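You operate a simulated robot arm through the tools that you are given. There is no shell and no other tool.

You are at the controls of a simulated robot arm. One attempt, no reset.

## Task
Clamp the rusty block, brush it clean with the green brush and put it in the blue tray.
Fine: use the black lever and leave it open; lay the brush back. Set down upright: green brush. What is to be rubbed or washed off counts as gone when no trace of it is left.

Only the result counts: the job must be done as asked and must still hold three seconds after the hand-in. Knocking over, shifting, dropping, spilling or breaking anything else fails it.

## Robot
A 7-joint arm with a two-finger parallel gripper, fixed in place. Base frame: the origin is on the floor under the middle of its stand, x ahead of it, y to its left, z up. Lengths are in m, angles in degrees, forces in N, time in s.
With the tool pointing down near the work surface it reaches from about 0.28 to 0.72 m from the base axis. Its first joint turns from -166.0 to 166.0 degrees. Payload 3.43 kg.
The TCP is the grasp point between the finger pads, 0.03 m short of the fingertips. In the tool frame z runs along the fingers and y along their closing line. Largest opening 0.094 m; finger width 0.028, thickness 0.01; the body of the gripper, 0.05 by 0.096 m, starts 0.055 m behind the TCP.
Orientation is that of the tool frame in the base frame, as a unit quaternion [x, y, z, w]. With the fingers straight down and closing along the base's y, the tool's x points along the base's -x, its y along +y and its z along -z.

## Interface
- The arm moves only by the tool move_arm. Its argument "plan" is a list of rows, each an object (a shift or turn left out is 0, a gripper value left out holds the last) with "claw": the gripper command, from -1 (shut) to 1 (fully open), values between in proportion; "translation": the shift along the base's x, y, z in m, a list of three; "dr": the turn, a rotation vector about the base's x, y, z in degrees, a list of three. In form: [{"claw": claw, "translation": [tx, ty, tz], "dr": [wx, wy, wz]}, ...]. A call has 1 to 20 rows; each row shifts and turns the commanded pose from where the row before left it. Each row takes 0.2 s and may step no farther than 0.05 m and 8.6 degrees from the row before; otherwise, or with a gripper value out of range, the whole call is refused. A pose out of reach is approached as far as the arm can. The call stops where the force on the tool passes 40 N (or 10 N more than at its start, if that is more) or the arm is blocked; 0.2 s more then pass. The fingers move at their own pace (about 0.108 m/s each) and stop on an object; they squeeze with about 35 N. The grip force told is the motor's: it shows also when the fingers shut on nothing. Time passes only in rows, and 0.2 s behind the last, so rows that do not move let the fingers close. The reply holds the time, the measured pose of the TCP, the force on the tool along the base axes, the opening and the grip force, in the units named above and with some noise, with the torque about the TCP (base axes, N m) and any sound that the robot's microphone picked up.
- Cameras (640 x 400 px; columns grow to the right, rows downward): "scene" is fixed at [0.2199, 0.5011, 1.479]; the picture's right is [-0.65, -0.76, 0.00], its down [-0.52, 0.44, -0.74] and it looks along [0.56, -0.48, -0.68] (base axes); focal length 233 px, centre (320, 200). "wrist" rides on the gripper at [0.076, 0.014, -0.103] in the tool frame; the picture's right is [-0.18, 0.98, 0.00], its down [-0.75, -0.14, -0.64] and it looks along [-0.63, -0.12, 0.77] (tool axes); focal length 243 px, centre (320, 200). There is no depth. A picture from a camera that has moved, and an enlarged one, comes with that camera's place and axes in the base frame and with its lens.
- get_image(camera): a new picture of that camera. No time passes.
- move_column(by): moves the trunk up (or, below 0, down) by that many m; the arm rides with it, the base frame stays. It gives what a move gives, with no picture.
- enlarge(camera, box): a new picture of the part [left, top, right, bottom] of that camera's present view, enlarged. No time passes.
- job_done(): hands the job in; it is judged then, once.

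Nothing tells you positions but the pictures and the camera data. Unless the task says otherwise, let go and move clear before handing in.

The tools are called after "Emit:" by a JSON object that holds its "fn" and its "kwargs". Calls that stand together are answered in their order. move_arm: Moves the arm, as the interface text tells. Its arguments: {"type":"object","properties":{"plan":{"type":"array","items":{"type":"object","properties":{"claw":{"type":"number"},"translation":{"type":"array","items":{"type":"number"}},"dr":{"type":"array","items":{"type":"number"}}}}}},"required":["plan"]} The other tools are called the same way: move_column (by) moves the trunk up or down; get_image (camera) takes a picture; enlarge (camera, box) takes an enlarged picture of a part of a camera's view; job_done () hands the job in.

At the start:

```text
clock: 0.0
position: [0.4894, 0.077, 1.2754]
ee_rot: [0.0, 1.0, -0.001, 0.0]
ft_force: [-0.2, -0.1, 0.6]
wrist_torque: [0.01, -0.01, 0.01]
grip_width: 0.0939
grip_force: 0.1
trunk travel left (down, up): [-0.275, 0.315]
```

scene: 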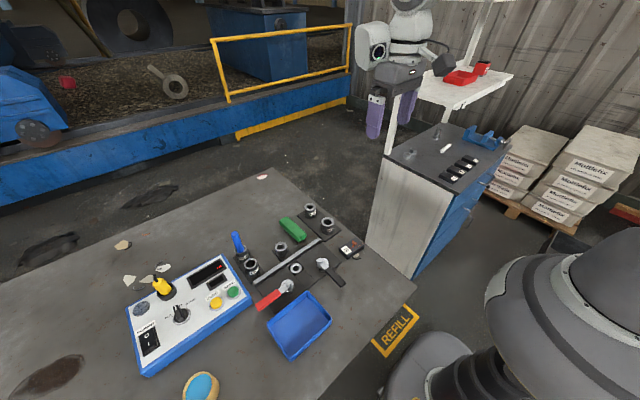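
wrist: 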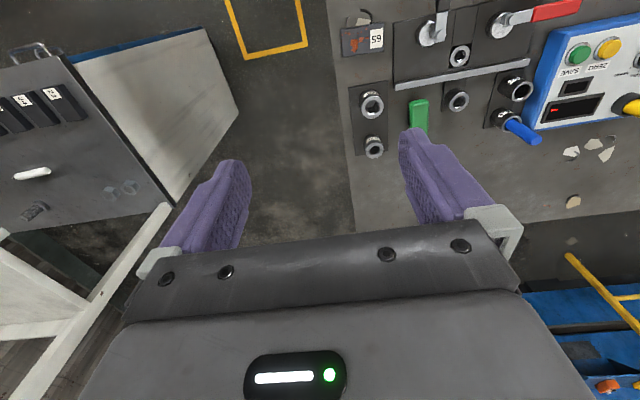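

I see a work table with a control panel, levers (red and black), a green thing (perhaps the brush), a blue brush/handle, and a blue tray. I'll take enlarged views to identify the items before moving.

Emit:
{"fn": "enlarge", "kwargs": {"camera": "scene", "box": [220, 190, 380, 290]}}

Emit:
{"fn": "enlarge", "kwargs": {"camera": "scene", "box": [220, 260, 380, 360]}}

Emit:
{"fn": "enlarge", "kwargs": {"camera": "wrist", "box": [330, 0, 570, 160]}}

Emit:
{"fn": "enlarge", "kwargs": {"camera": "scene", "box": [100, 240, 260, 400]}}

```text
4.00 times, centred on (300, 240) of scene
camera zoom: at [0.2199, 0.5011, 1.479], right [-0.65, -0.76, 0.0], down [-0.52, 0.44, -0.74], along [0.56, -0.48, -0.68], focal length 934 px, centre (400, 40)
```

zoom: 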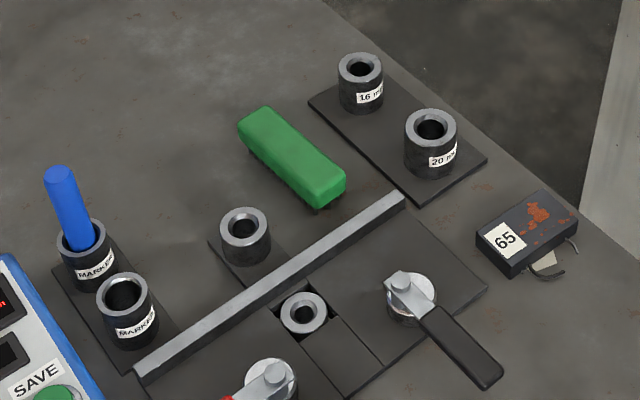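

```text
4.00 times, centred on (300, 310) of scene
camera zoom: at [0.2199, 0.5011, 1.479], right [-0.65, -0.76, 0.0], down [-0.52, 0.44, -0.74], along [0.56, -0.48, -0.68], focal length 934 px, centre (400, -240)
```

zoom: 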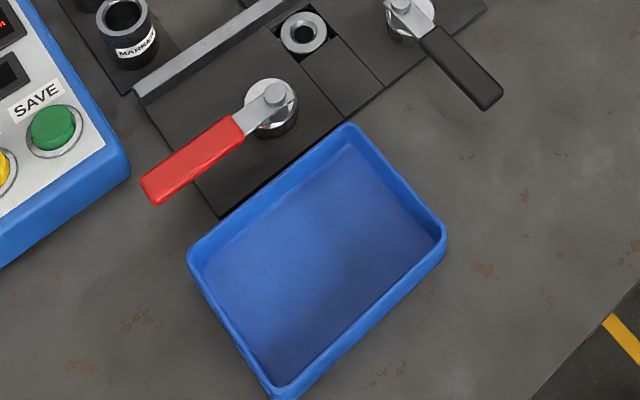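

```text
2.50 times, centred on (450, 80) of wrist
camera zoom: at [0.4148, 0.0907, 1.3787], right [0.18, 0.98, 0.0], down [0.75, -0.14, 0.64], along [0.63, -0.12, -0.77], focal length 606 px, centre (-5, 500)
```

zoom: 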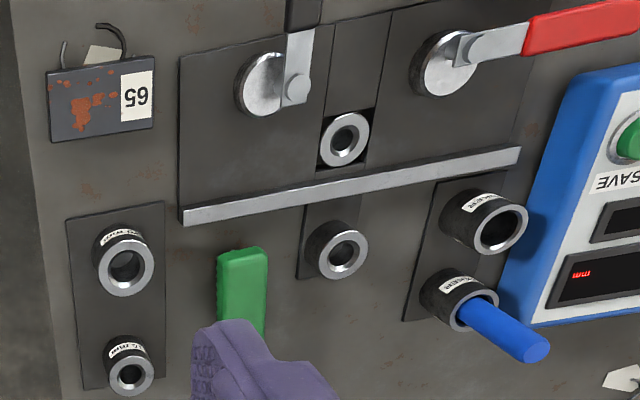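

```text
2.50 times, centred on (180, 320) of scene
camera zoom: at [0.2199, 0.5011, 1.479], right [-0.65, -0.76, 0.0], down [-0.52, 0.44, -0.74], along [0.56, -0.48, -0.68], focal length 584 px, centre (670, -100)
```

zoom: 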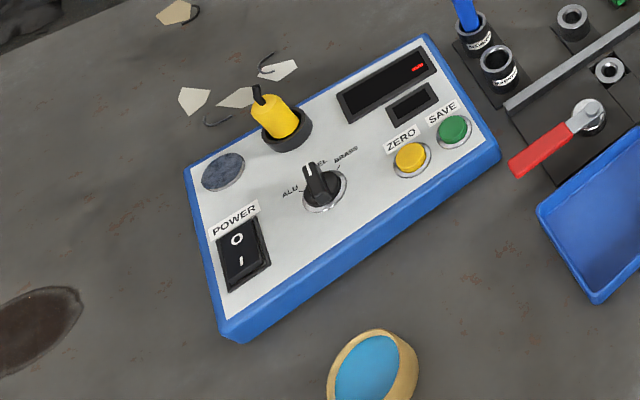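

The dark block labelled 65 with rust patches sits near (0.48, 0.15), with table height around 0.87–0.9. The fixture has a silver fence and red and black cam levers, and the green brush lies beyond it. I'll move the wrist camera closer to look at the block and fixture.

Emit:
{"fn": "move_arm", "kwargs": {"plan": [{"claw": 1, "translation": [-0.008, 0.015, -0.035]}, {"translation": [-0.008, 0.015, -0.035]}, {"translation": [-0.008, 0.015, -0.035]}, {"translation": [-0.008, 0.015, -0.035]}, {"translation": [-0.008, 0.015, -0.035]}, {}]}}

Emit:
{"fn": "get_image", "kwargs": {"camera": "wrist"}}

Emit:
{"fn": "enlarge", "kwargs": {"camera": "wrist", "box": [160, 0, 480, 200]}}

```text
clock: 1.4
position: [0.4499, 0.1509, 1.0981]
ee_rot: [0.002, 1.0, 0.0, 0.0]
ft_force: [-0.4, 0.0, 0.5]
wrist_torque: [-0.01, -0.01, 0.01]
grip_width: 0.0941
grip_force: 0.0
trunk travel left (down, up): [-0.275, 0.315]
```

```text
taken
camera wrist: at [0.3762, 0.1646, 1.2018], right [0.19, 0.98, 0.0], down [0.75, -0.14, 0.64], along [0.63, -0.12, -0.77], focal length 243 px, centre (320, 200)
```

wrist: 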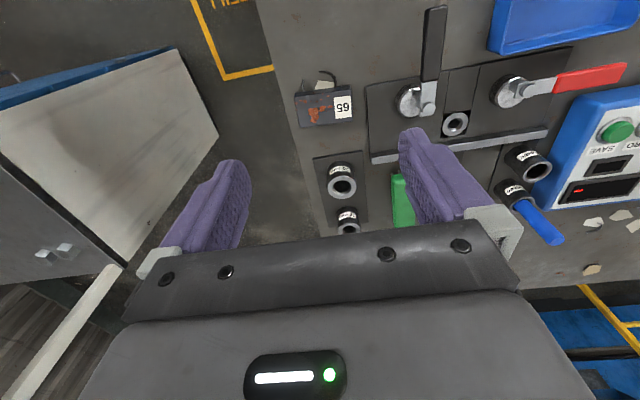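

```text
2.00 times, centred on (320, 100) of wrist
camera zoom: at [0.3762, 0.1646, 1.2018], right [0.19, 0.98, 0.0], down [0.75, -0.14, 0.64], along [0.63, -0.12, -0.77], focal length 485 px, centre (320, 400)
```

zoom: 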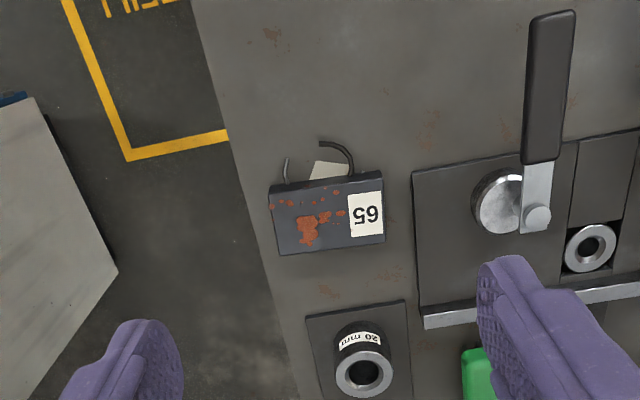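

The block is at about (0.483, 0.148) with its top near z≈0.89. The black cam is at about (0.495, 0.26), its lever pointing back toward the robot, and the fence is at x≈0.57. I'll move in over the fixture for a closer look.

Emit:
{"fn": "move_arm", "kwargs": {"plan": [{"translation": [0.007, 0.035, -0.022]}, {"translation": [0.007, 0.035, -0.022]}, {"translation": [0.006, 0.034, -0.024]}, {}]}}

Emit:
{"fn": "get_image", "kwargs": {"camera": "wrist"}}

Emit:
{"fn": "enlarge", "kwargs": {"camera": "wrist", "box": [160, 0, 480, 200]}}

```text
clock: 2.4
position: [0.4712, 0.2545, 1.0314]
ee_rot: [0.001, 1.0, 0.0, 0.001]
ft_force: [0.3, -0.5, -0.5]
wrist_torque: [0.0, 0.0, -0.06]
grip_width: 0.0939
grip_force: 0.0
trunk travel left (down, up): [-0.275, 0.315]
```

```text
taken
camera wrist: at [0.3964, 0.2687, 1.1349], right [0.19, 0.98, 0.0], down [0.75, -0.14, 0.64], along [0.63, -0.12, -0.77], focal length 243 px, centre (320, 200)
```

wrist: 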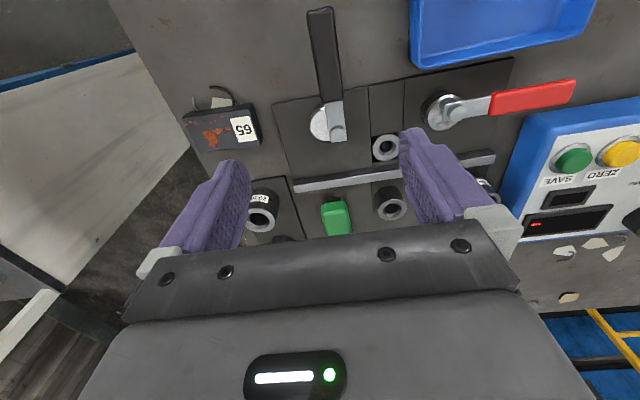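

```text
2.00 times, centred on (320, 100) of wrist
camera zoom: at [0.3964, 0.2687, 1.1349], right [0.19, 0.98, 0.0], down [0.75, -0.14, 0.64], along [0.63, -0.12, -0.77], focal length 485 px, centre (320, 400)
```

zoom: 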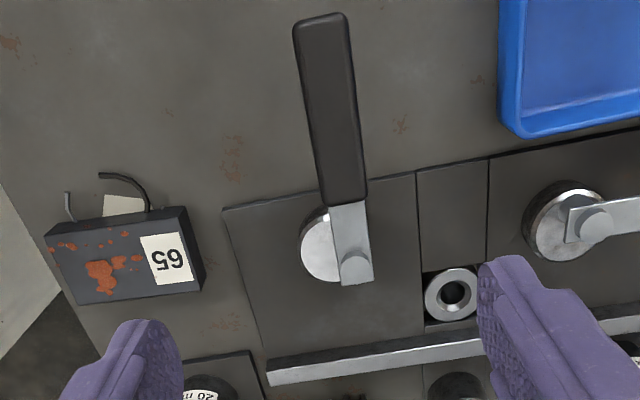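

The black lever's pivot is at about (0.493, 0.267), pin top z≈0.926, with the handle pointing along -x and ending at x≈0.402. Next I'll enlarge the block, cam and fence for detail.

Emit:
{"fn": "enlarge", "kwargs": {"camera": "wrist", "box": [170, 70, 290, 170]}}

Emit:
{"fn": "enlarge", "kwargs": {"camera": "wrist", "box": [260, 80, 410, 205]}}

Emit:
{"fn": "enlarge", "kwargs": {"camera": "scene", "box": [270, 210, 370, 290]}}

Emit:
{"fn": "enlarge", "kwargs": {"camera": "wrist", "box": [370, 0, 600, 140]}}

```text
4.00 times, centred on (230, 120) of wrist
camera zoom: at [0.3964, 0.2687, 1.1349], right [0.19, 0.98, 0.0], down [0.75, -0.14, 0.64], along [0.63, -0.12, -0.77], focal length 970 px, centre (680, 520)
```

zoom: 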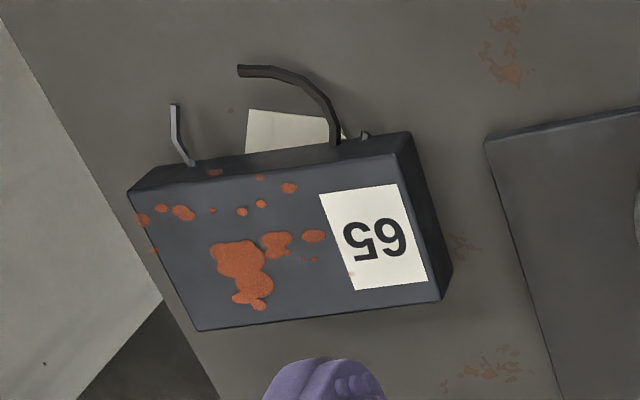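

```text
3.20 times, centred on (335, 142) of wrist
camera zoom: at [0.3964, 0.2687, 1.1349], right [0.19, 0.98, 0.0], down [0.75, -0.14, 0.64], along [0.63, -0.12, -0.77], focal length 776 px, centre (272, 384)
```

zoom: 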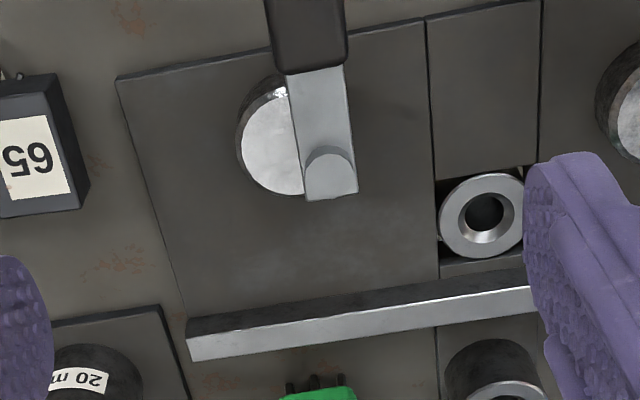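

```text
5.00 times, centred on (320, 250) of scene
camera zoom: at [0.2199, 0.5011, 1.479], right [-0.65, -0.76, 0.0], down [-0.52, 0.44, -0.74], along [0.56, -0.48, -0.68], focal length 1167 px, centre (320, -50)
```

zoom: 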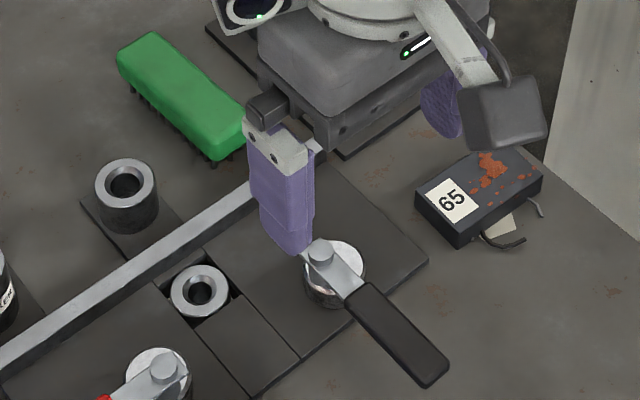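

```text
2.78 times, centred on (485, 70) of wrist
camera zoom: at [0.3964, 0.2687, 1.1349], right [0.19, 0.98, 0.0], down [0.75, -0.14, 0.64], along [0.63, -0.12, -0.77], focal length 675 px, centre (-139, 562)
```

zoom: 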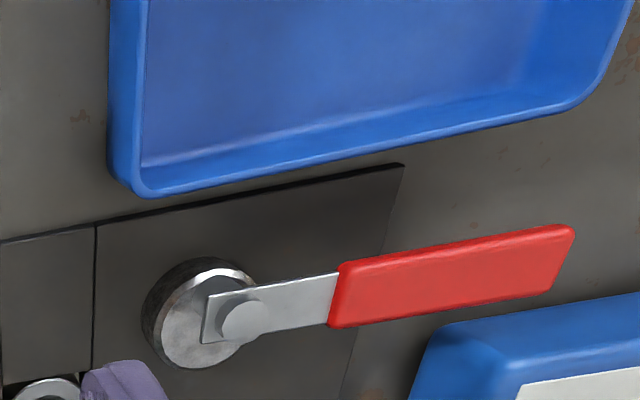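

The block is roughly 0.04 × 0.07 × 0.016 m, centred at (0.483, 0.149), with rust on its top face. The fence face is at x≈0.5635. I'll bring the camera right above the black cam to see its eccentric geometry.

Emit:
{"fn": "move_arm", "kwargs": {"plan": [{"translation": [0.035, 0, -0.02]}, {"translation": [0.035, 0, -0.02]}, {}]}}

Emit:
{"fn": "get_image", "kwargs": {"camera": "wrist"}}

Emit:
{"fn": "enlarge", "kwargs": {"camera": "wrist", "box": [220, 0, 420, 125]}}

Emit:
{"fn": "enlarge", "kwargs": {"camera": "wrist", "box": [420, 0, 620, 125]}}

```text
clock: 3.2
position: [0.5409, 0.2579, 0.9934]
ee_rot: [0.0, 1.0, 0.0, 0.0]
ft_force: [-0.2, -0.1, 0.3]
wrist_torque: [0.02, 0.0, 0.03]
grip_width: 0.094
grip_force: 0.1
trunk travel left (down, up): [-0.275, 0.315]
```

```text
taken
camera wrist: at [0.4672, 0.2711, 1.0951], right [0.18, 0.98, 0.0], down [0.75, -0.14, 0.64], along [0.63, -0.12, -0.77], focal length 243 px, centre (320, 200)
```

wrist: 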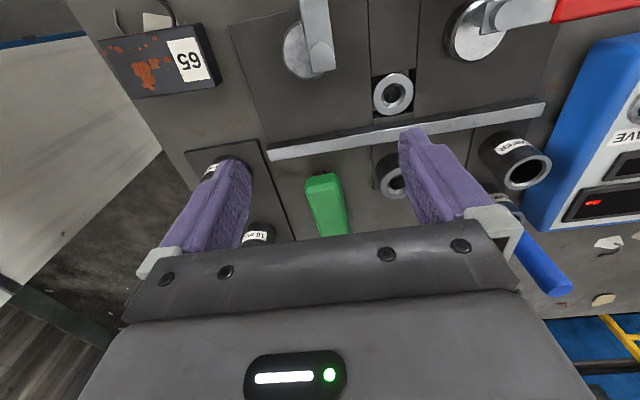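

```text
3.20 times, centred on (320, 62) of wrist
camera zoom: at [0.4672, 0.2711, 1.0951], right [0.18, 0.98, 0.0], down [0.75, -0.14, 0.64], along [0.63, -0.12, -0.77], focal length 776 px, centre (320, 640)
```

zoom: 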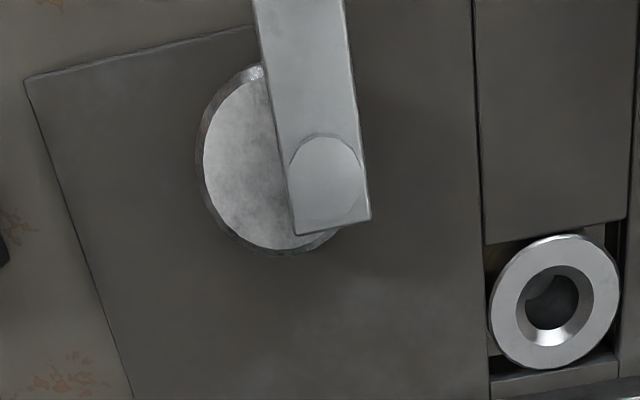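

```text
3.20 times, centred on (520, 62) of wrist
camera zoom: at [0.4672, 0.2711, 1.0951], right [0.18, 0.98, 0.0], down [0.75, -0.14, 0.64], along [0.63, -0.12, -0.77], focal length 776 px, centre (-320, 640)
```

zoom: 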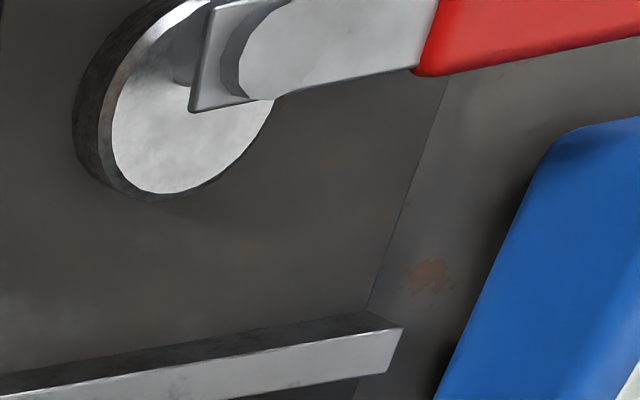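

The black cam disc is offset toward -y now (open), so turning the lever toward -y (counter-clockwise from above) should push it toward the fence. The red one is pushed toward the fence, so it looks closed. I'll zoom in on more features to firm up the dimensions.

Emit:
{"fn": "enlarge", "kwargs": {"camera": "wrist", "box": [80, 0, 240, 100]}}

Emit:
{"fn": "enlarge", "kwargs": {"camera": "wrist", "box": [250, 60, 410, 160]}}

Emit:
{"fn": "enlarge", "kwargs": {"camera": "wrist", "box": [280, 150, 440, 250]}}

Emit:
{"fn": "enlarge", "kwargs": {"camera": "scene", "box": [320, 220, 380, 270]}}

```text
4.00 times, centred on (160, 50) of wrist
camera zoom: at [0.4672, 0.2711, 1.0951], right [0.18, 0.98, 0.0], down [0.75, -0.14, 0.64], along [0.63, -0.12, -0.77], focal length 970 px, centre (960, 800)
```

zoom: 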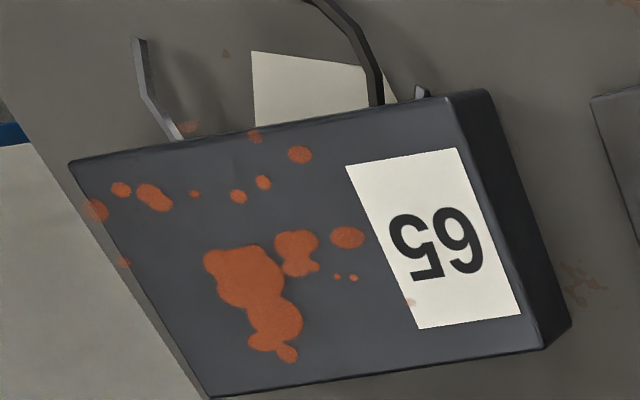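

```text
4.00 times, centred on (330, 110) of wrist
camera zoom: at [0.4672, 0.2711, 1.0951], right [0.18, 0.98, 0.0], down [0.75, -0.14, 0.64], along [0.63, -0.12, -0.77], focal length 970 px, centre (280, 560)
```

zoom: 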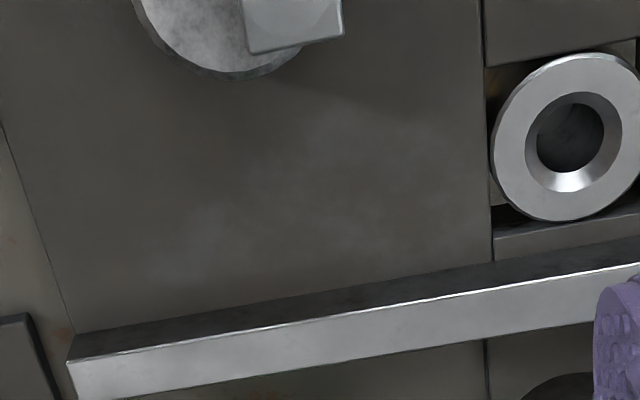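

```text
4.00 times, centred on (360, 200) of wrist
camera zoom: at [0.4672, 0.2711, 1.0951], right [0.18, 0.98, 0.0], down [0.75, -0.14, 0.64], along [0.63, -0.12, -0.77], focal length 970 px, centre (160, 200)
```

zoom: 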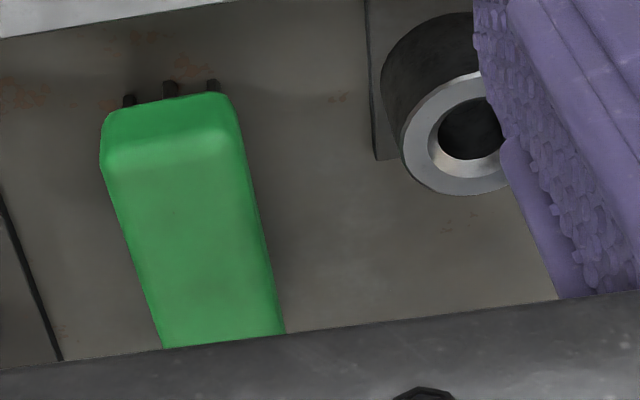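

```text
8.00 times, centred on (350, 245) of scene
camera zoom: at [0.2199, 0.5011, 1.479], right [-0.65, -0.76, 0.0], down [-0.52, 0.44, -0.74], along [0.56, -0.48, -0.68], focal length 1868 px, centre (80, -160)
```

zoom: 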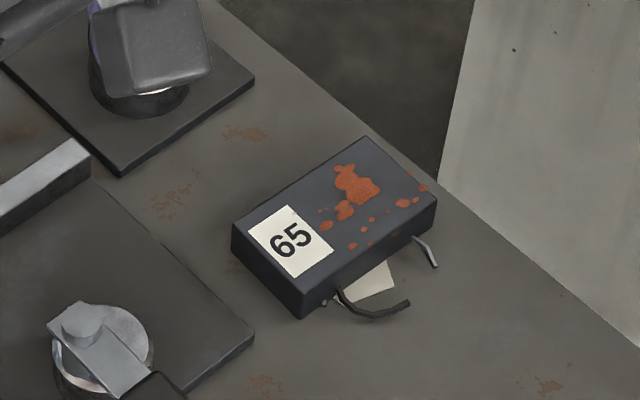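

Block: corners come out at about (0.462–0.504, 0.115–0.185), 69 × 39 × 17 mm, top z≈0.896, table z≈0.879. The green brush lies along x from about 0.593 to 0.696 at y≈0.251, bristles down. Next I'll move above the block with the gripper partly open and its yaw matched.

Emit:
{"fn": "move_arm", "kwargs": {"plan": [{"claw": 0.75, "translation": [-0.019, -0.03, 0.015], "dr": [0, 0, -1.4]}, {"translation": [-0.019, -0.038, 0.01], "dr": [0, 0, -1.4]}, {"translation": [-0.02, -0.039, 0]}, {"translation": [0, 0, -0.03]}, {"translation": [0, 0, -0.03]}, {}]}}

Emit:
{"fn": "get_image", "kwargs": {"camera": "wrist"}}

Emit:
{"fn": "enlarge", "kwargs": {"camera": "scene", "box": [310, 200, 400, 270]}}

```text
clock: 4.6
position: [0.4835, 0.1493, 0.9574]
ee_rot: [0.025, 1.0, 0.0, 0.001]
ft_force: [0.7, 0.5, 0.6]
wrist_torque: [-0.02, 0.02, -0.03]
grip_width: 0.0826
grip_force: 0.0
trunk travel left (down, up): [-0.275, 0.315]
```

```text
taken
camera wrist: at [0.4091, 0.1667, 1.0599], right [0.23, 0.97, 0.0], down [0.75, -0.18, 0.64], along [0.62, -0.15, -0.77], focal length 243 px, centre (320, 200)
```

wrist: 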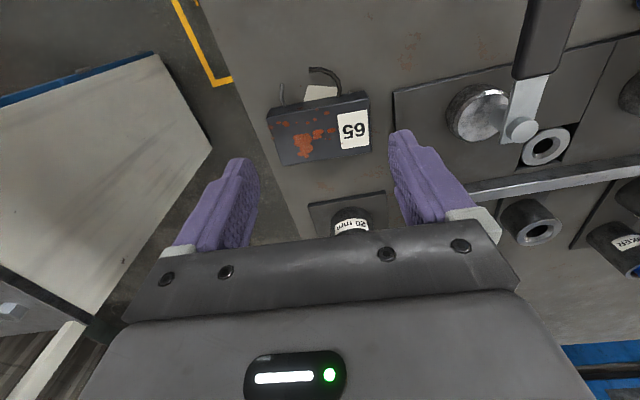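

```text
5.71 times, centred on (355, 235) of scene
camera zoom: at [0.2199, 0.5011, 1.479], right [-0.65, -0.76, 0.0], down [-0.52, 0.44, -0.74], along [0.56, -0.48, -0.68], focal length 1334 px, centre (120, 0)
```

zoom: 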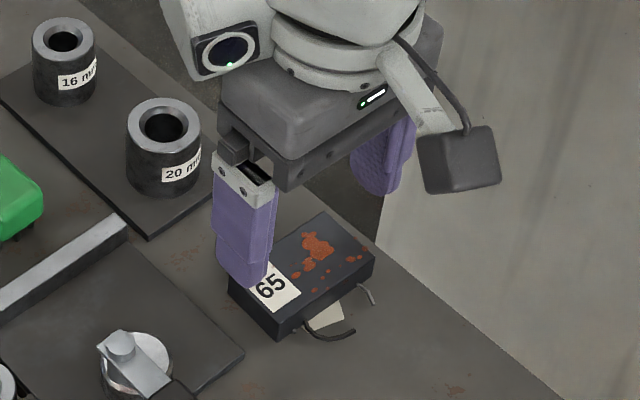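

The gripper is centred over the block and aligned. I'll descend so the fingertips end just above the table, then close.

Emit:
{"fn": "move_arm", "kwargs": {"plan": [{"claw": 0.75, "translation": [0, 0, -0.02]}, {"translation": [0, 0, -0.015]}, {"translation": [0, 0, -0.01]}, {}]}}

Emit:
{"fn": "get_image", "kwargs": {"camera": "wrist"}}

Emit:
{"fn": "enlarge", "kwargs": {"camera": "scene", "box": [310, 200, 400, 270]}}

```text
clock: 5.6
position: [0.4818, 0.1501, 0.9121]
ee_rot: [0.024, 1.0, 0.0, 0.0]
ft_force: [0.0, -0.1, -0.6]
wrist_torque: [0.0, 0.04, 0.02]
grip_width: 0.0823
grip_force: 0.1
trunk travel left (down, up): [-0.275, 0.315]
```

```text
taken
camera wrist: at [0.4087, 0.1669, 1.0151], right [0.23, 0.97, 0.0], down [0.75, -0.18, 0.64], along [0.62, -0.15, -0.77], focal length 243 px, centre (320, 200)
```

wrist: 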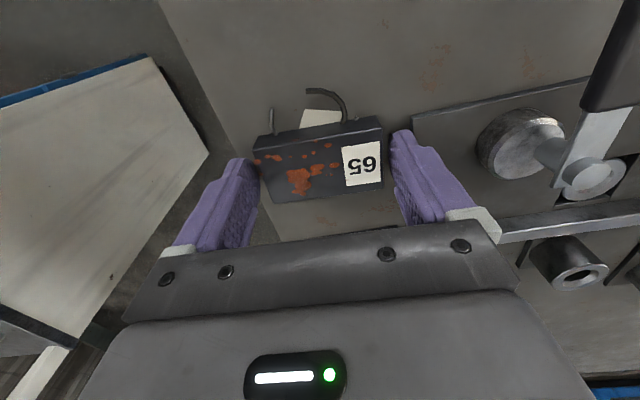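

```text
5.71 times, centred on (355, 235) of scene
camera zoom: at [0.2199, 0.5011, 1.479], right [-0.65, -0.76, 0.0], down [-0.52, 0.44, -0.74], along [0.56, -0.48, -0.68], focal length 1334 px, centre (120, 0)
```

zoom: 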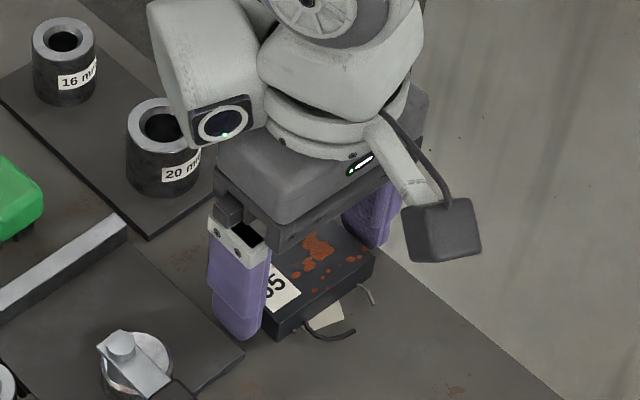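

The fingers straddle the block. I'll close the gripper now.

Emit:
{"fn": "move_arm", "kwargs": {"plan": [{"claw": 0.3}, {"claw": 0.3}, {"claw": 0.3}, {"claw": 0.3}]}}

Emit:
{"fn": "enlarge", "kwargs": {"camera": "wrist", "box": [220, 70, 420, 220]}}

```text
clock: 6.6
position: [0.482, 0.1484, 0.9117]
ee_rot: [0.025, 1.0, -0.001, 0.0]
ft_force: [-0.4, 0.6, 0.3]
wrist_torque: [0.13, -0.06, 0.02]
grip_width: 0.0695
grip_force: 34.7
trunk travel left (down, up): [-0.275, 0.315]
```

```text
2.67 times, centred on (320, 145) of wrist
camera zoom: at [0.4087, 0.1671, 1.0152], right [0.23, 0.97, 0.0], down [0.75, -0.18, 0.64], along [0.62, -0.15, -0.77], focal length 647 px, centre (320, 347)
```

zoom: 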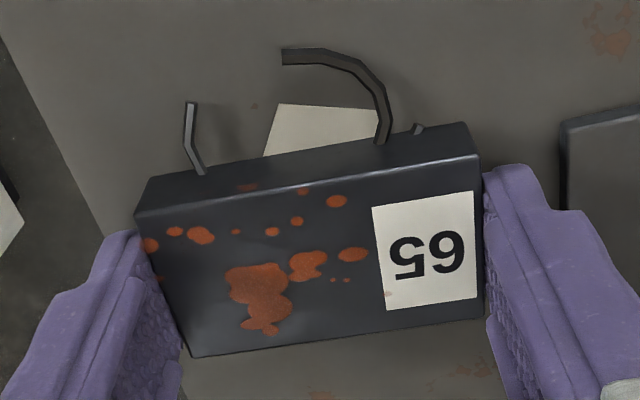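

The block is gripped (70 mm long). I'll lift it straight up and look.

Emit:
{"fn": "move_arm", "kwargs": {"plan": [{"claw": 0.3, "translation": [0, 0, 0.02]}, {"translation": [0, 0, 0.03]}, {"translation": [0, 0, 0.03]}, {}]}}

Emit:
{"fn": "get_image", "kwargs": {"camera": "wrist"}}

Emit:
{"fn": "enlarge", "kwargs": {"camera": "scene", "box": [290, 190, 400, 275]}}

```text
clock: 7.6
position: [0.4832, 0.1487, 0.9926]
ee_rot: [0.024, 1.0, 0.0, 0.0]
ft_force: [-0.1, 0.2, -3.8]
wrist_torque: [-0.01, -0.03, 0.02]
grip_width: 0.0691
grip_force: 34.7
trunk travel left (down, up): [-0.275, 0.315]
```

```text
taken
camera wrist: at [0.4094, 0.1661, 1.0955], right [0.23, 0.97, 0.0], down [0.75, -0.18, 0.64], along [0.62, -0.15, -0.77], focal length 243 px, centre (320, 200)
```

wrist: 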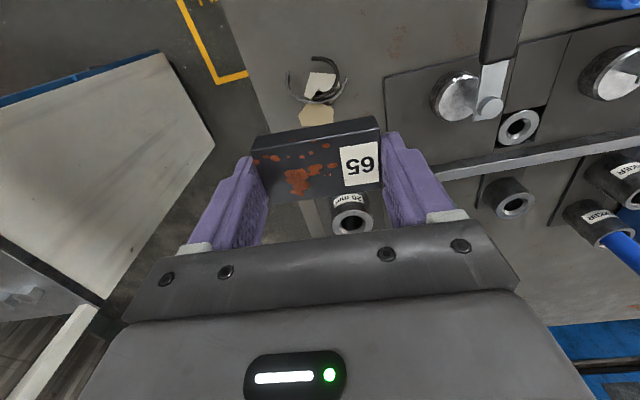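

```text
4.71 times, centred on (345, 232) of scene
camera zoom: at [0.2199, 0.5011, 1.479], right [-0.65, -0.76, 0.0], down [-0.52, 0.44, -0.74], along [0.56, -0.48, -0.68], focal length 1099 px, centre (202, 47)
```

zoom: 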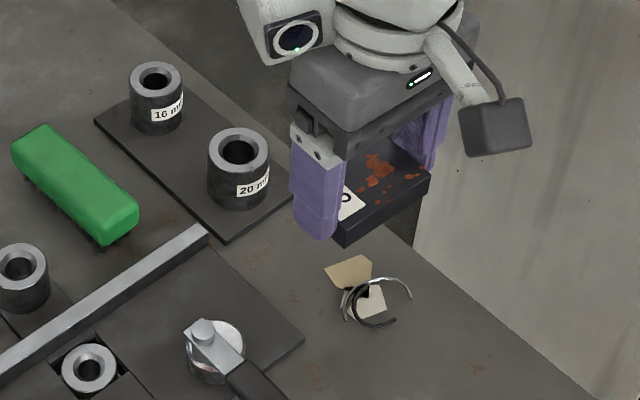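

The block lifted cleanly and the loose chips and wire stayed on the table. I'll carry it over the black station with its yaw squared up, aiming for block centre (0.540, 0.25), just short of the fence.

Emit:
{"fn": "move_arm", "kwargs": {"plan": [{"claw": 0.3, "translation": [0.019, 0.034, 0], "dr": [0, 0, 1.0]}, {"translation": [0.019, 0.034, 0], "dr": [0, 0, 1.0]}, {"translation": [0.0195, 0.033, 0], "dr": [0, 0, 0.8]}, {"translation": [0, 0, -0.025]}, {"translation": [0, 0, -0.025]}, {}]}}

Emit:
{"fn": "get_image", "kwargs": {"camera": "wrist"}}

Emit:
{"fn": "enlarge", "kwargs": {"camera": "wrist", "box": [220, 60, 420, 185]}}

Emit:
{"fn": "enlarge", "kwargs": {"camera": "scene", "box": [260, 200, 370, 285]}}

```text
clock: 9.0
position: [0.5393, 0.2522, 0.9418]
ee_rot: [0.0, 1.0, 0.0, 0.0]
ft_force: [-0.2, -0.5, -4.2]
wrist_torque: [0.0, 0.01, -0.01]
grip_width: 0.0696
grip_force: 35.1
trunk travel left (down, up): [-0.275, 0.315]
```

```text
taken
camera wrist: at [0.4655, 0.2649, 1.0449], right [0.18, 0.98, 0.0], down [0.75, -0.14, 0.64], along [0.63, -0.12, -0.77], focal length 243 px, centre (320, 200)
```

wrist: 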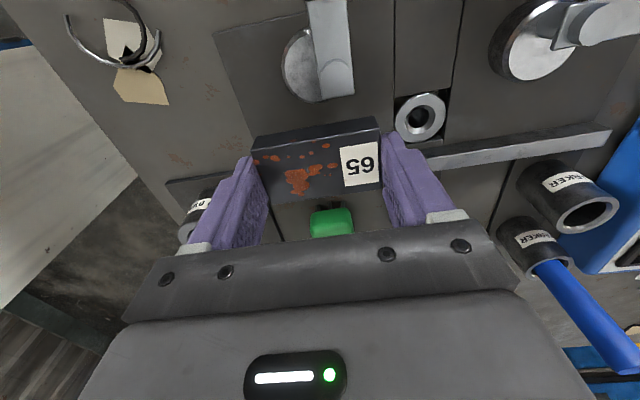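

```text
3.20 times, centred on (320, 122) of wrist
camera zoom: at [0.4655, 0.2649, 1.0449], right [0.18, 0.98, 0.0], down [0.75, -0.14, 0.64], along [0.63, -0.12, -0.77], focal length 776 px, centre (320, 448)
```

zoom: 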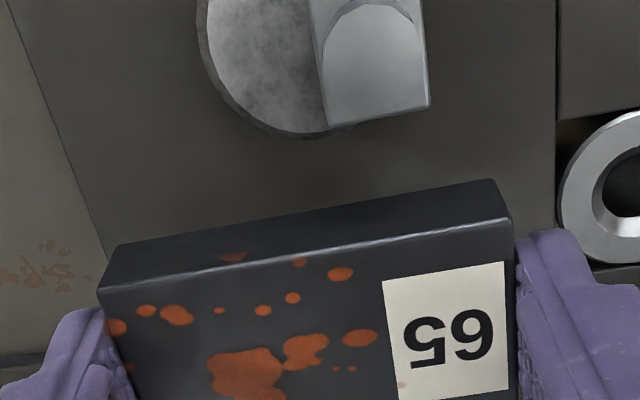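

```text
4.71 times, centred on (315, 242) of scene
camera zoom: at [0.2199, 0.5011, 1.479], right [-0.65, -0.76, 0.0], down [-0.52, 0.44, -0.74], along [0.56, -0.48, -0.68], focal length 1099 px, centre (344, 0)
```

zoom: 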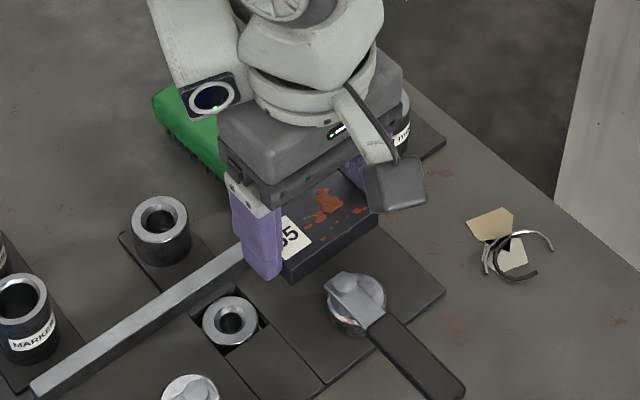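

The block is above the station, square to the fence and clear of the cam and ring. I'll lower it gently toward the plate.

Emit:
{"fn": "move_arm", "kwargs": {"plan": [{"claw": 0.3, "translation": [0, 0, -0.012]}, {"translation": [0, 0, -0.006]}, {"translation": [0, 0, -0.002]}, {}]}}

Emit:
{"fn": "enlarge", "kwargs": {"camera": "scene", "box": [260, 200, 370, 285]}}

```text
clock: 10.0
position: [0.5395, 0.2498, 0.9227]
ee_rot: [0.0, 1.0, 0.0, 0.0]
ft_force: [-0.6, 0.5, -3.4]
wrist_torque: [0.0, -0.02, 0.01]
grip_width: 0.0697
grip_force: 34.7
trunk travel left (down, up): [-0.275, 0.315]
```

```text
4.71 times, centred on (315, 242) of scene
camera zoom: at [0.2199, 0.5011, 1.479], right [-0.65, -0.76, 0.0], down [-0.52, 0.44, -0.74], along [0.56, -0.48, -0.68], focal length 1099 px, centre (344, 0)
```

zoom: 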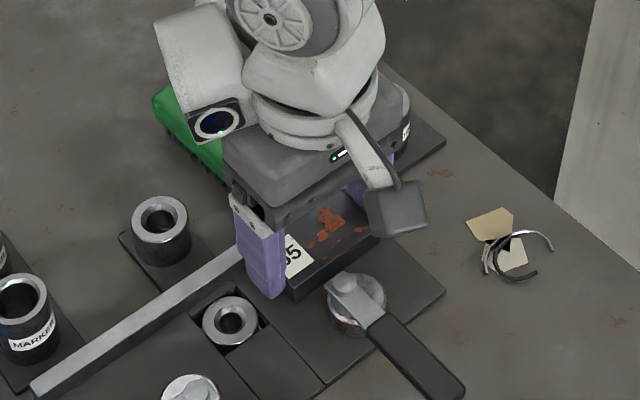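

There is no contact yet, so I'll keep lowering in small steps.

Emit:
{"fn": "move_arm", "kwargs": {"plan": [{"claw": 0.3, "translation": [0, 0, -0.0015]}, {"translation": [0, 0, -0.0015]}, {}]}}

```text
clock: 10.8
position: [0.539, 0.2516, 0.9187]
ee_rot: [0.001, 1.0, 0.0, 0.0]
ft_force: [0.4, 0.0, -3.5]
wrist_torque: [-0.02, 0.01, 0.01]
grip_width: 0.0697
grip_force: 34.9
trunk travel left (down, up): [-0.275, 0.315]
```

Emit:
{"fn": "move_arm", "kwargs": {"plan": [{"claw": 0.3, "translation": [0, 0, -0.0015]}, {}]}}

Emit:
{"fn": "enlarge", "kwargs": {"camera": "scene", "box": [290, 225, 350, 270]}}

```text
clock: 11.4
position: [0.5387, 0.2506, 0.9175]
ee_rot: [0.0, 1.0, 0.0, 0.0]
ft_force: [0.1, -0.7, -3.3]
wrist_torque: [0.05, -0.04, -0.02]
grip_width: 0.0695
grip_force: 34.8
trunk travel left (down, up): [-0.275, 0.315]
```

```text
8.89 times, centred on (320, 248) of scene
camera zoom: at [0.2199, 0.5011, 1.479], right [-0.65, -0.76, 0.0], down [-0.52, 0.44, -0.74], along [0.56, -0.48, -0.68], focal length 2075 px, centre (320, -222)
```

zoom: 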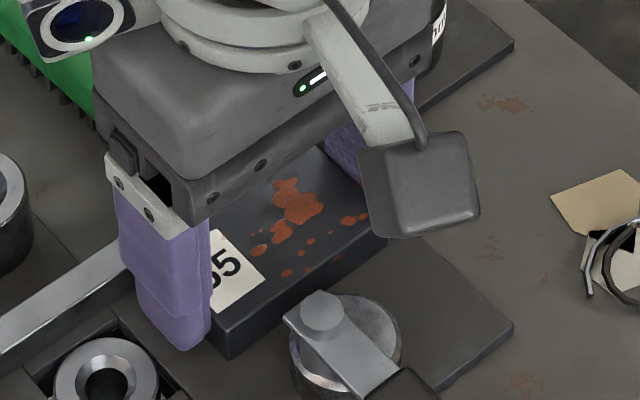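

Emit:
{"fn": "move_arm", "kwargs": {"plan": [{"claw": 0.3, "translation": [0, 0, -0.001]}, {"translation": [0, 0, -0.001]}, {}]}}

```text
clock: 12.2
position: [0.5381, 0.2514, 0.9174]
ee_rot: [0.001, 1.0, 0.001, 0.0]
ft_force: [-0.3, 2.7, 20.3]
wrist_torque: [-0.27, 0.5, -0.01]
grip_width: 0.0696
grip_force: 35.4
trunk travel left (down, up): [-0.275, 0.315]
```

Contact with the plate came at TCP z≈0.917. I'll back off slightly and slide toward the fence in small steps, watching for contact.

Emit:
{"fn": "move_arm", "kwargs": {"plan": [{"claw": 0.3, "translation": [0, 0, 0.0014]}, {"translation": [0.0015, 0, 0]}, {"translation": [0.0015, 0, 0]}, {}]}}

```text
clock: 13.2
position: [0.5394, 0.2491, 0.919]
ee_rot: [0.0, 1.0, 0.0, 0.001]
ft_force: [-6.0, 2.8, 12.4]
wrist_torque: [0.44, 0.01, 0.13]
grip_width: 0.0694
grip_force: 34.8
trunk travel left (down, up): [-0.275, 0.315]
```

Emit:
{"fn": "move_arm", "kwargs": {"plan": [{"claw": 0.3}, {}]}}

Emit:
{"fn": "enlarge", "kwargs": {"camera": "wrist", "box": [220, 60, 420, 220]}}

Emit:
{"fn": "enlarge", "kwargs": {"camera": "scene", "box": [290, 225, 350, 270]}}

```text
clock: 13.8
position: [0.54, 0.2502, 0.9184]
ee_rot: [0.0, 1.0, 0.0, 0.001]
ft_force: [-4.7, 1.9, 10.1]
wrist_torque: [0.18, 0.18, 0.01]
grip_width: 0.0696
grip_force: 35.1
trunk travel left (down, up): [-0.275, 0.315]
```

```text
2.50 times, centred on (320, 140) of wrist
camera zoom: at [0.466, 0.2632, 1.0211], right [0.18, 0.98, 0.0], down [0.75, -0.14, 0.64], along [0.63, -0.12, -0.77], focal length 606 px, centre (320, 350)
```

zoom: 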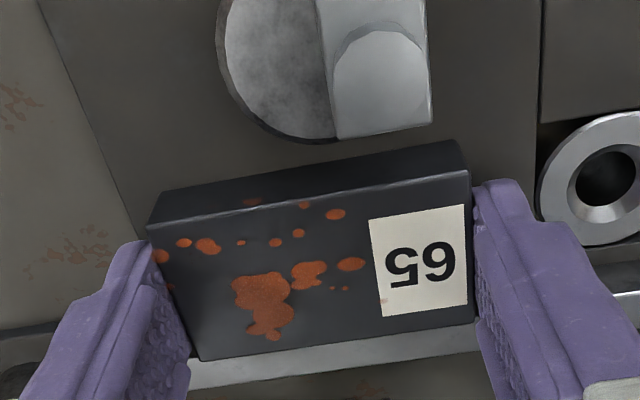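

```text
8.89 times, centred on (320, 248) of scene
camera zoom: at [0.2199, 0.5011, 1.479], right [-0.65, -0.76, 0.0], down [-0.52, 0.44, -0.74], along [0.56, -0.48, -0.68], focal length 2075 px, centre (320, -222)
```

zoom: 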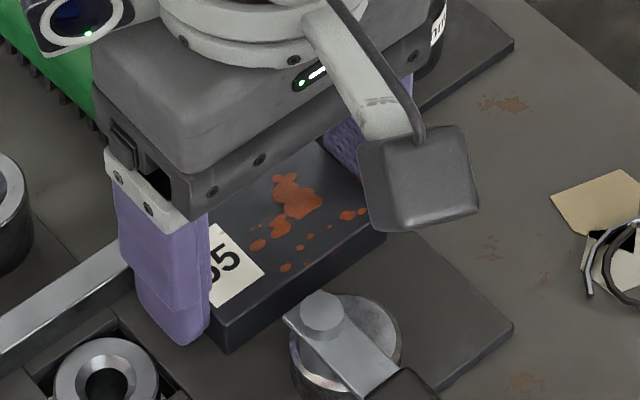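

Emit:
{"fn": "move_arm", "kwargs": {"plan": [{"claw": 0.3, "translation": [0, 0, 0.001]}, {"translation": [0.001, 0, 0]}, {}]}}

```text
clock: 14.6
position: [0.5419, 0.2506, 0.9164]
ee_rot: [0.001, 1.0, -0.001, -0.002]
ft_force: [-7.5, -1.6, -3.6]
wrist_torque: [0.02, 0.13, 0.18]
grip_width: 0.0696
grip_force: 35.7
trunk travel left (down, up): [-0.275, 0.315]
```

The x reaction of -7.5 N with no vertical load means the block now touches the fence. I'll lower the last millimetre and release with a small opening.

Emit:
{"fn": "move_arm", "kwargs": {"plan": [{"claw": 0.3, "translation": [0, 0, -0.0012]}, {}]}}

```text
clock: 15.2
position: [0.5415, 0.249, 0.9183]
ee_rot: [0.0, 1.0, 0.0, 0.0]
ft_force: [-13.2, -2.7, 5.6]
wrist_torque: [-0.37, 0.42, 0.09]
grip_width: 0.0695
grip_force: 35.2
trunk travel left (down, up): [-0.275, 0.315]
```

Emit:
{"fn": "move_arm", "kwargs": {"plan": [{"claw": 0.6}, {"claw": 0.6}, {"claw": 0.6}]}}

Emit:
{"fn": "enlarge", "kwargs": {"camera": "wrist", "box": [220, 60, 420, 220]}}

```text
clock: 16.0
position: [0.5429, 0.2503, 0.9166]
ee_rot: [0.0, 1.0, 0.0, 0.001]
ft_force: [0.2, 0.0, -0.2]
wrist_torque: [-0.03, -0.01, -0.02]
grip_width: 0.0748
grip_force: 0.1
trunk travel left (down, up): [-0.275, 0.315]
```

```text
2.50 times, centred on (320, 140) of wrist
camera zoom: at [0.4683, 0.2635, 1.0202], right [0.18, 0.98, 0.0], down [0.75, -0.14, 0.64], along [0.63, -0.12, -0.77], focal length 606 px, centre (320, 350)
```

zoom: 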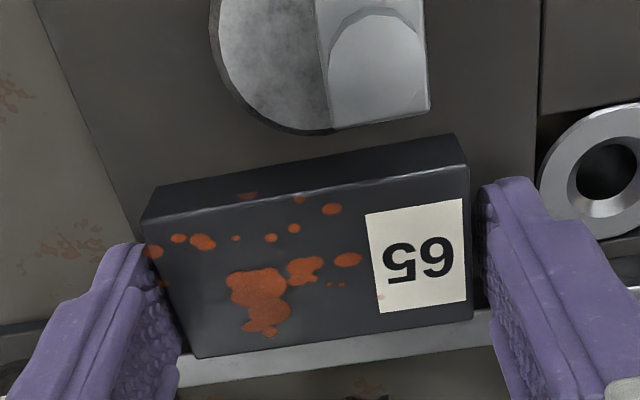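

The block is released against the fence. I'll lift straight up and view the gap between cam and block.

Emit:
{"fn": "move_arm", "kwargs": {"plan": [{"claw": 0.6, "translation": [0, 0, 0.02]}, {"translation": [0, 0, 0.04]}, {"translation": [-0.02, 0, 0.03]}, {}]}}

Emit:
{"fn": "get_image", "kwargs": {"camera": "wrist"}}

Emit:
{"fn": "enlarge", "kwargs": {"camera": "wrist", "box": [220, 0, 420, 160]}}

Emit:
{"fn": "enlarge", "kwargs": {"camera": "scene", "box": [260, 210, 370, 295]}}

```text
clock: 17.0
position: [0.522, 0.2505, 1.0077]
ee_rot: [0.001, 1.0, 0.0, 0.0]
ft_force: [0.8, -0.1, 0.5]
wrist_torque: [0.01, 0.02, -0.02]
grip_width: 0.0751
grip_force: 0.0
trunk travel left (down, up): [-0.275, 0.315]
```

```text
taken
camera wrist: at [0.4488, 0.2646, 1.1107], right [0.18, 0.98, 0.0], down [0.75, -0.14, 0.64], along [0.63, -0.12, -0.77], focal length 243 px, centre (320, 200)
```

wrist: 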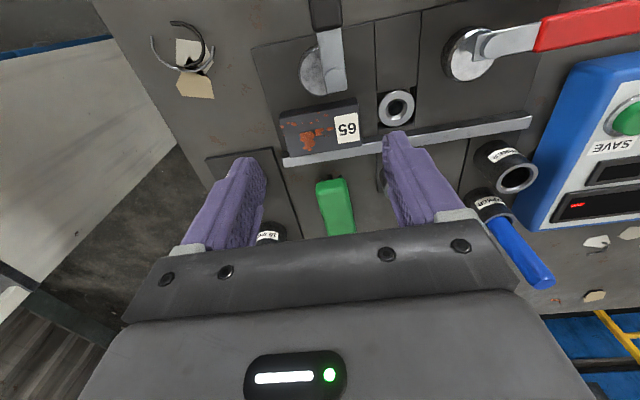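

```text
2.50 times, centred on (320, 80) of wrist
camera zoom: at [0.4488, 0.2646, 1.1107], right [0.18, 0.98, 0.0], down [0.75, -0.14, 0.64], along [0.63, -0.12, -0.77], focal length 606 px, centre (320, 500)
```

zoom: 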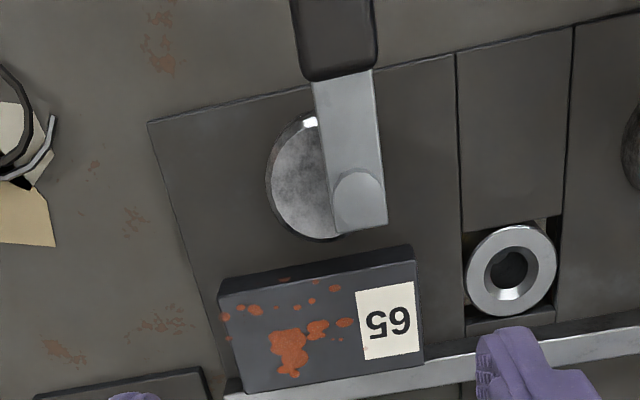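

```text
4.71 times, centred on (315, 252) of scene
camera zoom: at [0.2199, 0.5011, 1.479], right [-0.65, -0.76, 0.0], down [-0.52, 0.44, -0.74], along [0.56, -0.48, -0.68], focal length 1099 px, centre (344, -47)
```

zoom: 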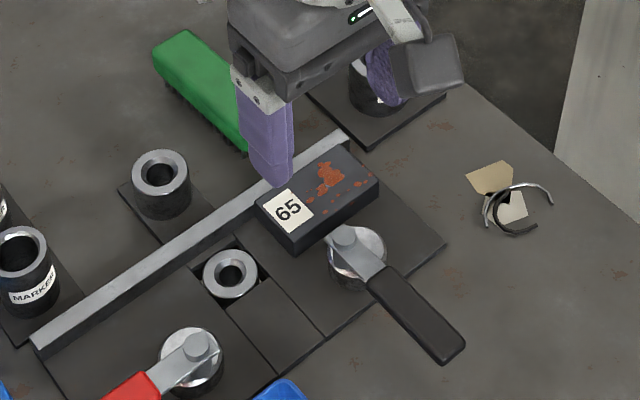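

The block sits against the fence with about a centimetre gap to the cam. Next I'll go to the black lever's handle, at x≈0.402–0.464 and y≈0.267, to grasp it near its end.

Emit:
{"fn": "move_arm", "kwargs": {"plan": [{"claw": 0.0, "translation": [-0.035, 0.006, 0]}, {"translation": [-0.035, 0.006, 0]}, {"translation": [-0.035, 0.005, 0]}, {"translation": [0, 0, -0.03]}, {}]}}

Emit:
{"fn": "get_image", "kwargs": {"camera": "wrist"}}

Emit:
{"fn": "enlarge", "kwargs": {"camera": "scene", "box": [280, 220, 390, 305]}}

```text
clock: 18.2
position: [0.4171, 0.267, 0.9776]
ee_rot: [0.0, 1.0, 0.0, -0.001]
ft_force: [-0.7, 0.1, -0.5]
wrist_torque: [-0.04, 0.0, -0.03]
grip_width: 0.0468
grip_force: 0.1
trunk travel left (down, up): [-0.275, 0.315]
```

```text
taken
camera wrist: at [0.3427, 0.2805, 1.0809], right [0.18, 0.98, 0.0], down [0.75, -0.14, 0.64], along [0.63, -0.12, -0.77], focal length 243 px, centre (320, 200)
```

wrist: 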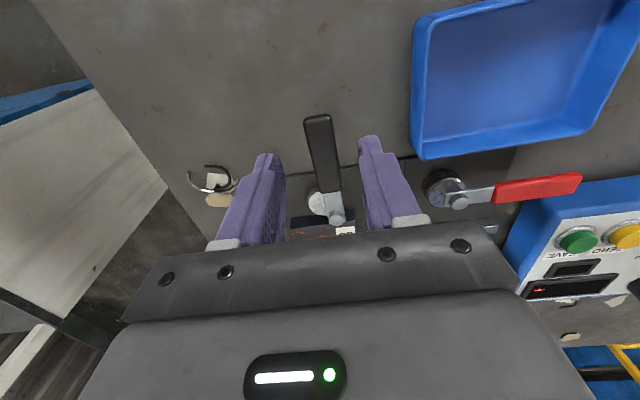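

```text
4.71 times, centred on (335, 262) of scene
camera zoom: at [0.2199, 0.5011, 1.479], right [-0.65, -0.76, 0.0], down [-0.52, 0.44, -0.74], along [0.56, -0.48, -0.68], focal length 1099 px, centre (249, -94)
```

zoom: 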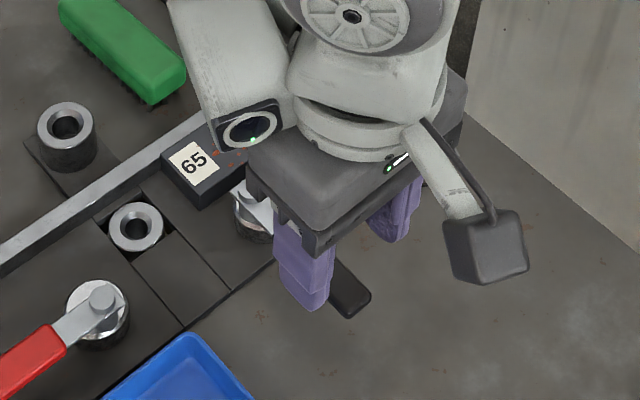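

The handle lies between the fingers. I'll descend to handle height and close on it.

Emit:
{"fn": "move_arm", "kwargs": {"plan": [{"claw": 0.0, "translation": [0, 0, -0.03]}, {"translation": [0, 0, -0.02]}, {"translation": [0, 0, -0.004]}, {}]}}

Emit:
{"fn": "get_image", "kwargs": {"camera": "wrist"}}

Emit:
{"fn": "enlarge", "kwargs": {"camera": "scene", "box": [300, 230, 380, 290]}}

```text
clock: 19.2
position: [0.4183, 0.2659, 0.9237]
ee_rot: [0.0, 1.0, 0.001, 0.0]
ft_force: [-0.2, -0.9, -0.6]
wrist_torque: [-0.01, 0.02, -0.03]
grip_width: 0.0469
grip_force: 0.1
trunk travel left (down, up): [-0.275, 0.315]
```

```text
taken
camera wrist: at [0.3436, 0.28, 1.0261], right [0.18, 0.98, 0.0], down [0.75, -0.14, 0.64], along [0.63, -0.12, -0.77], focal length 243 px, centre (320, 200)
```

wrist: 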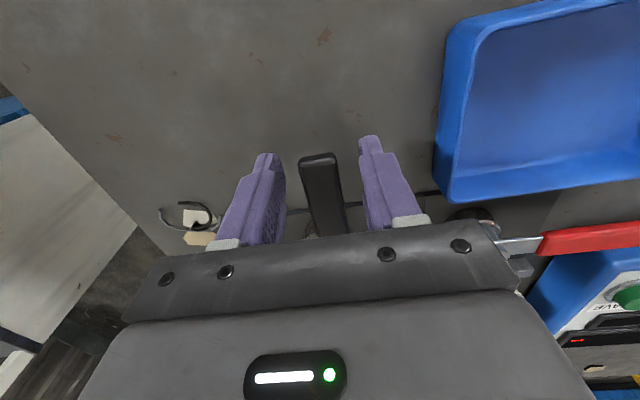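

```text
6.67 times, centred on (340, 260) of scene
camera zoom: at [0.2199, 0.5011, 1.479], right [-0.65, -0.76, 0.0], down [-0.52, 0.44, -0.74], along [0.56, -0.48, -0.68], focal length 1556 px, centre (187, -200)
```

zoom: 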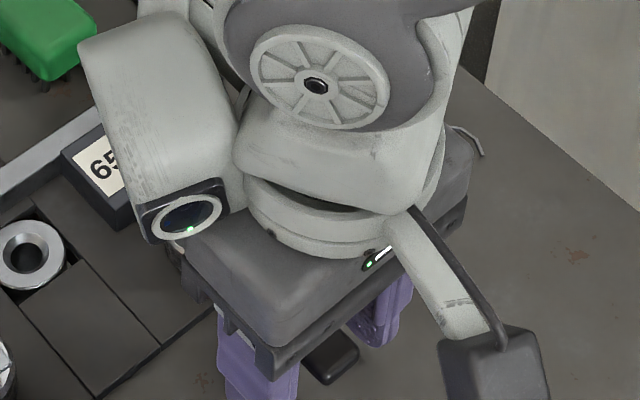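

Emit:
{"fn": "move_arm", "kwargs": {"plan": [{"claw": -1}, {"claw": -1}, {"claw": -1}]}}

Emit:
{"fn": "enlarge", "kwargs": {"camera": "wrist", "box": [220, 100, 440, 240]}}

```text
clock: 20.0
position: [0.4176, 0.2677, 0.9232]
ee_rot: [0.0, 1.0, 0.0, 0.0]
ft_force: [-0.6, 4.1, -0.7]
wrist_torque: [0.02, 0.05, 0.3]
grip_width: 0.0241
grip_force: 45.3
trunk travel left (down, up): [-0.275, 0.315]
```

```text
2.86 times, centred on (330, 170) of wrist
camera zoom: at [0.3435, 0.2808, 1.0261], right [0.18, 0.98, 0.0], down [0.75, -0.14, 0.64], along [0.63, -0.12, -0.77], focal length 693 px, centre (291, 286)
```

zoom: 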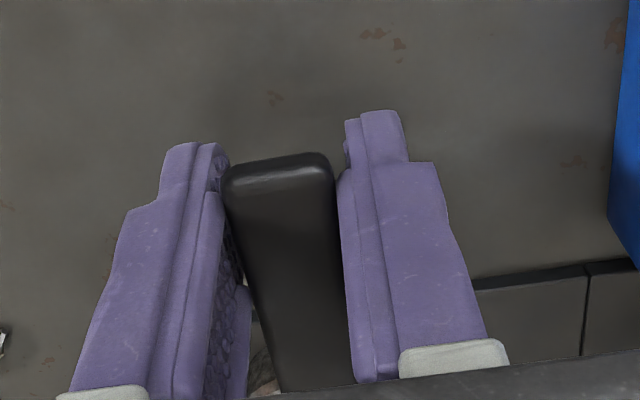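

The handle is gripped. I'll test turning it toward -y (counter-clockwise from above) about its pivot at (0.4935, 0.267), two steps first.

Emit:
{"fn": "move_arm", "kwargs": {"plan": [{"claw": -1, "translation": [0.00074, -0.01054, 0], "dr": [0, 0, 8]}, {"translation": [0.00219, -0.01033, 0], "dr": [0, 0, 8]}, {}]}}

Emit:
{"fn": "get_image", "kwargs": {"camera": "wrist"}}

Emit:
{"fn": "enlarge", "kwargs": {"camera": "scene", "box": [280, 210, 390, 295]}}

```text
clock: 20.8
position: [0.4209, 0.2475, 0.9222]
ee_rot: [-0.14, 0.99, 0.0, 0.0]
ft_force: [0.0, 5.7, -2.7]
wrist_torque: [-0.03, -0.03, 0.35]
grip_width: 0.0243
grip_force: 45.1
trunk travel left (down, up): [-0.275, 0.315]
```

```text
taken
camera wrist: at [0.3455, 0.2387, 1.0261], right [-0.1, 1.0, 0.0], down [0.76, 0.07, 0.64], along [0.64, 0.06, -0.77], focal length 243 px, centre (320, 200)
```

wrist: 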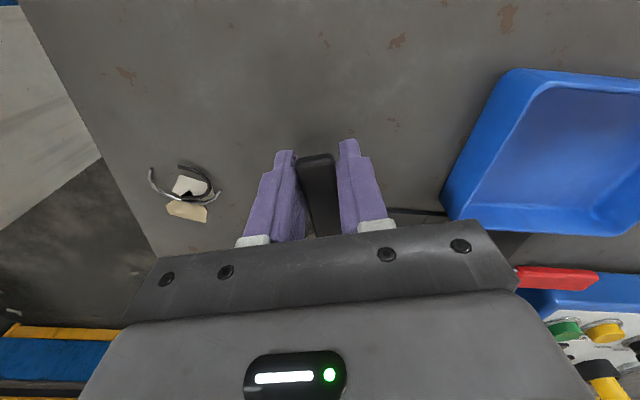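

```text
4.71 times, centred on (335, 252) of scene
camera zoom: at [0.2199, 0.5011, 1.479], right [-0.65, -0.76, 0.0], down [-0.52, 0.44, -0.74], along [0.56, -0.48, -0.68], focal length 1099 px, centre (249, -47)
```

zoom: 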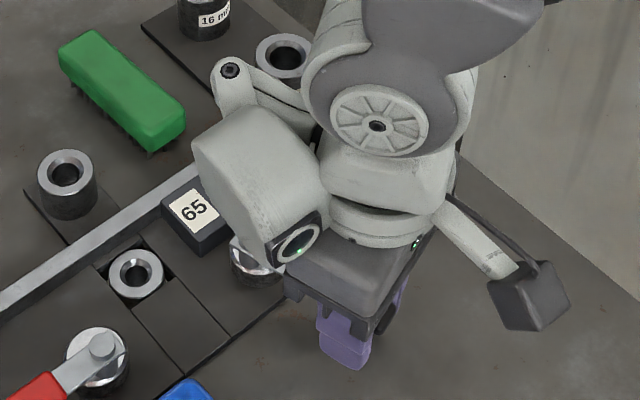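

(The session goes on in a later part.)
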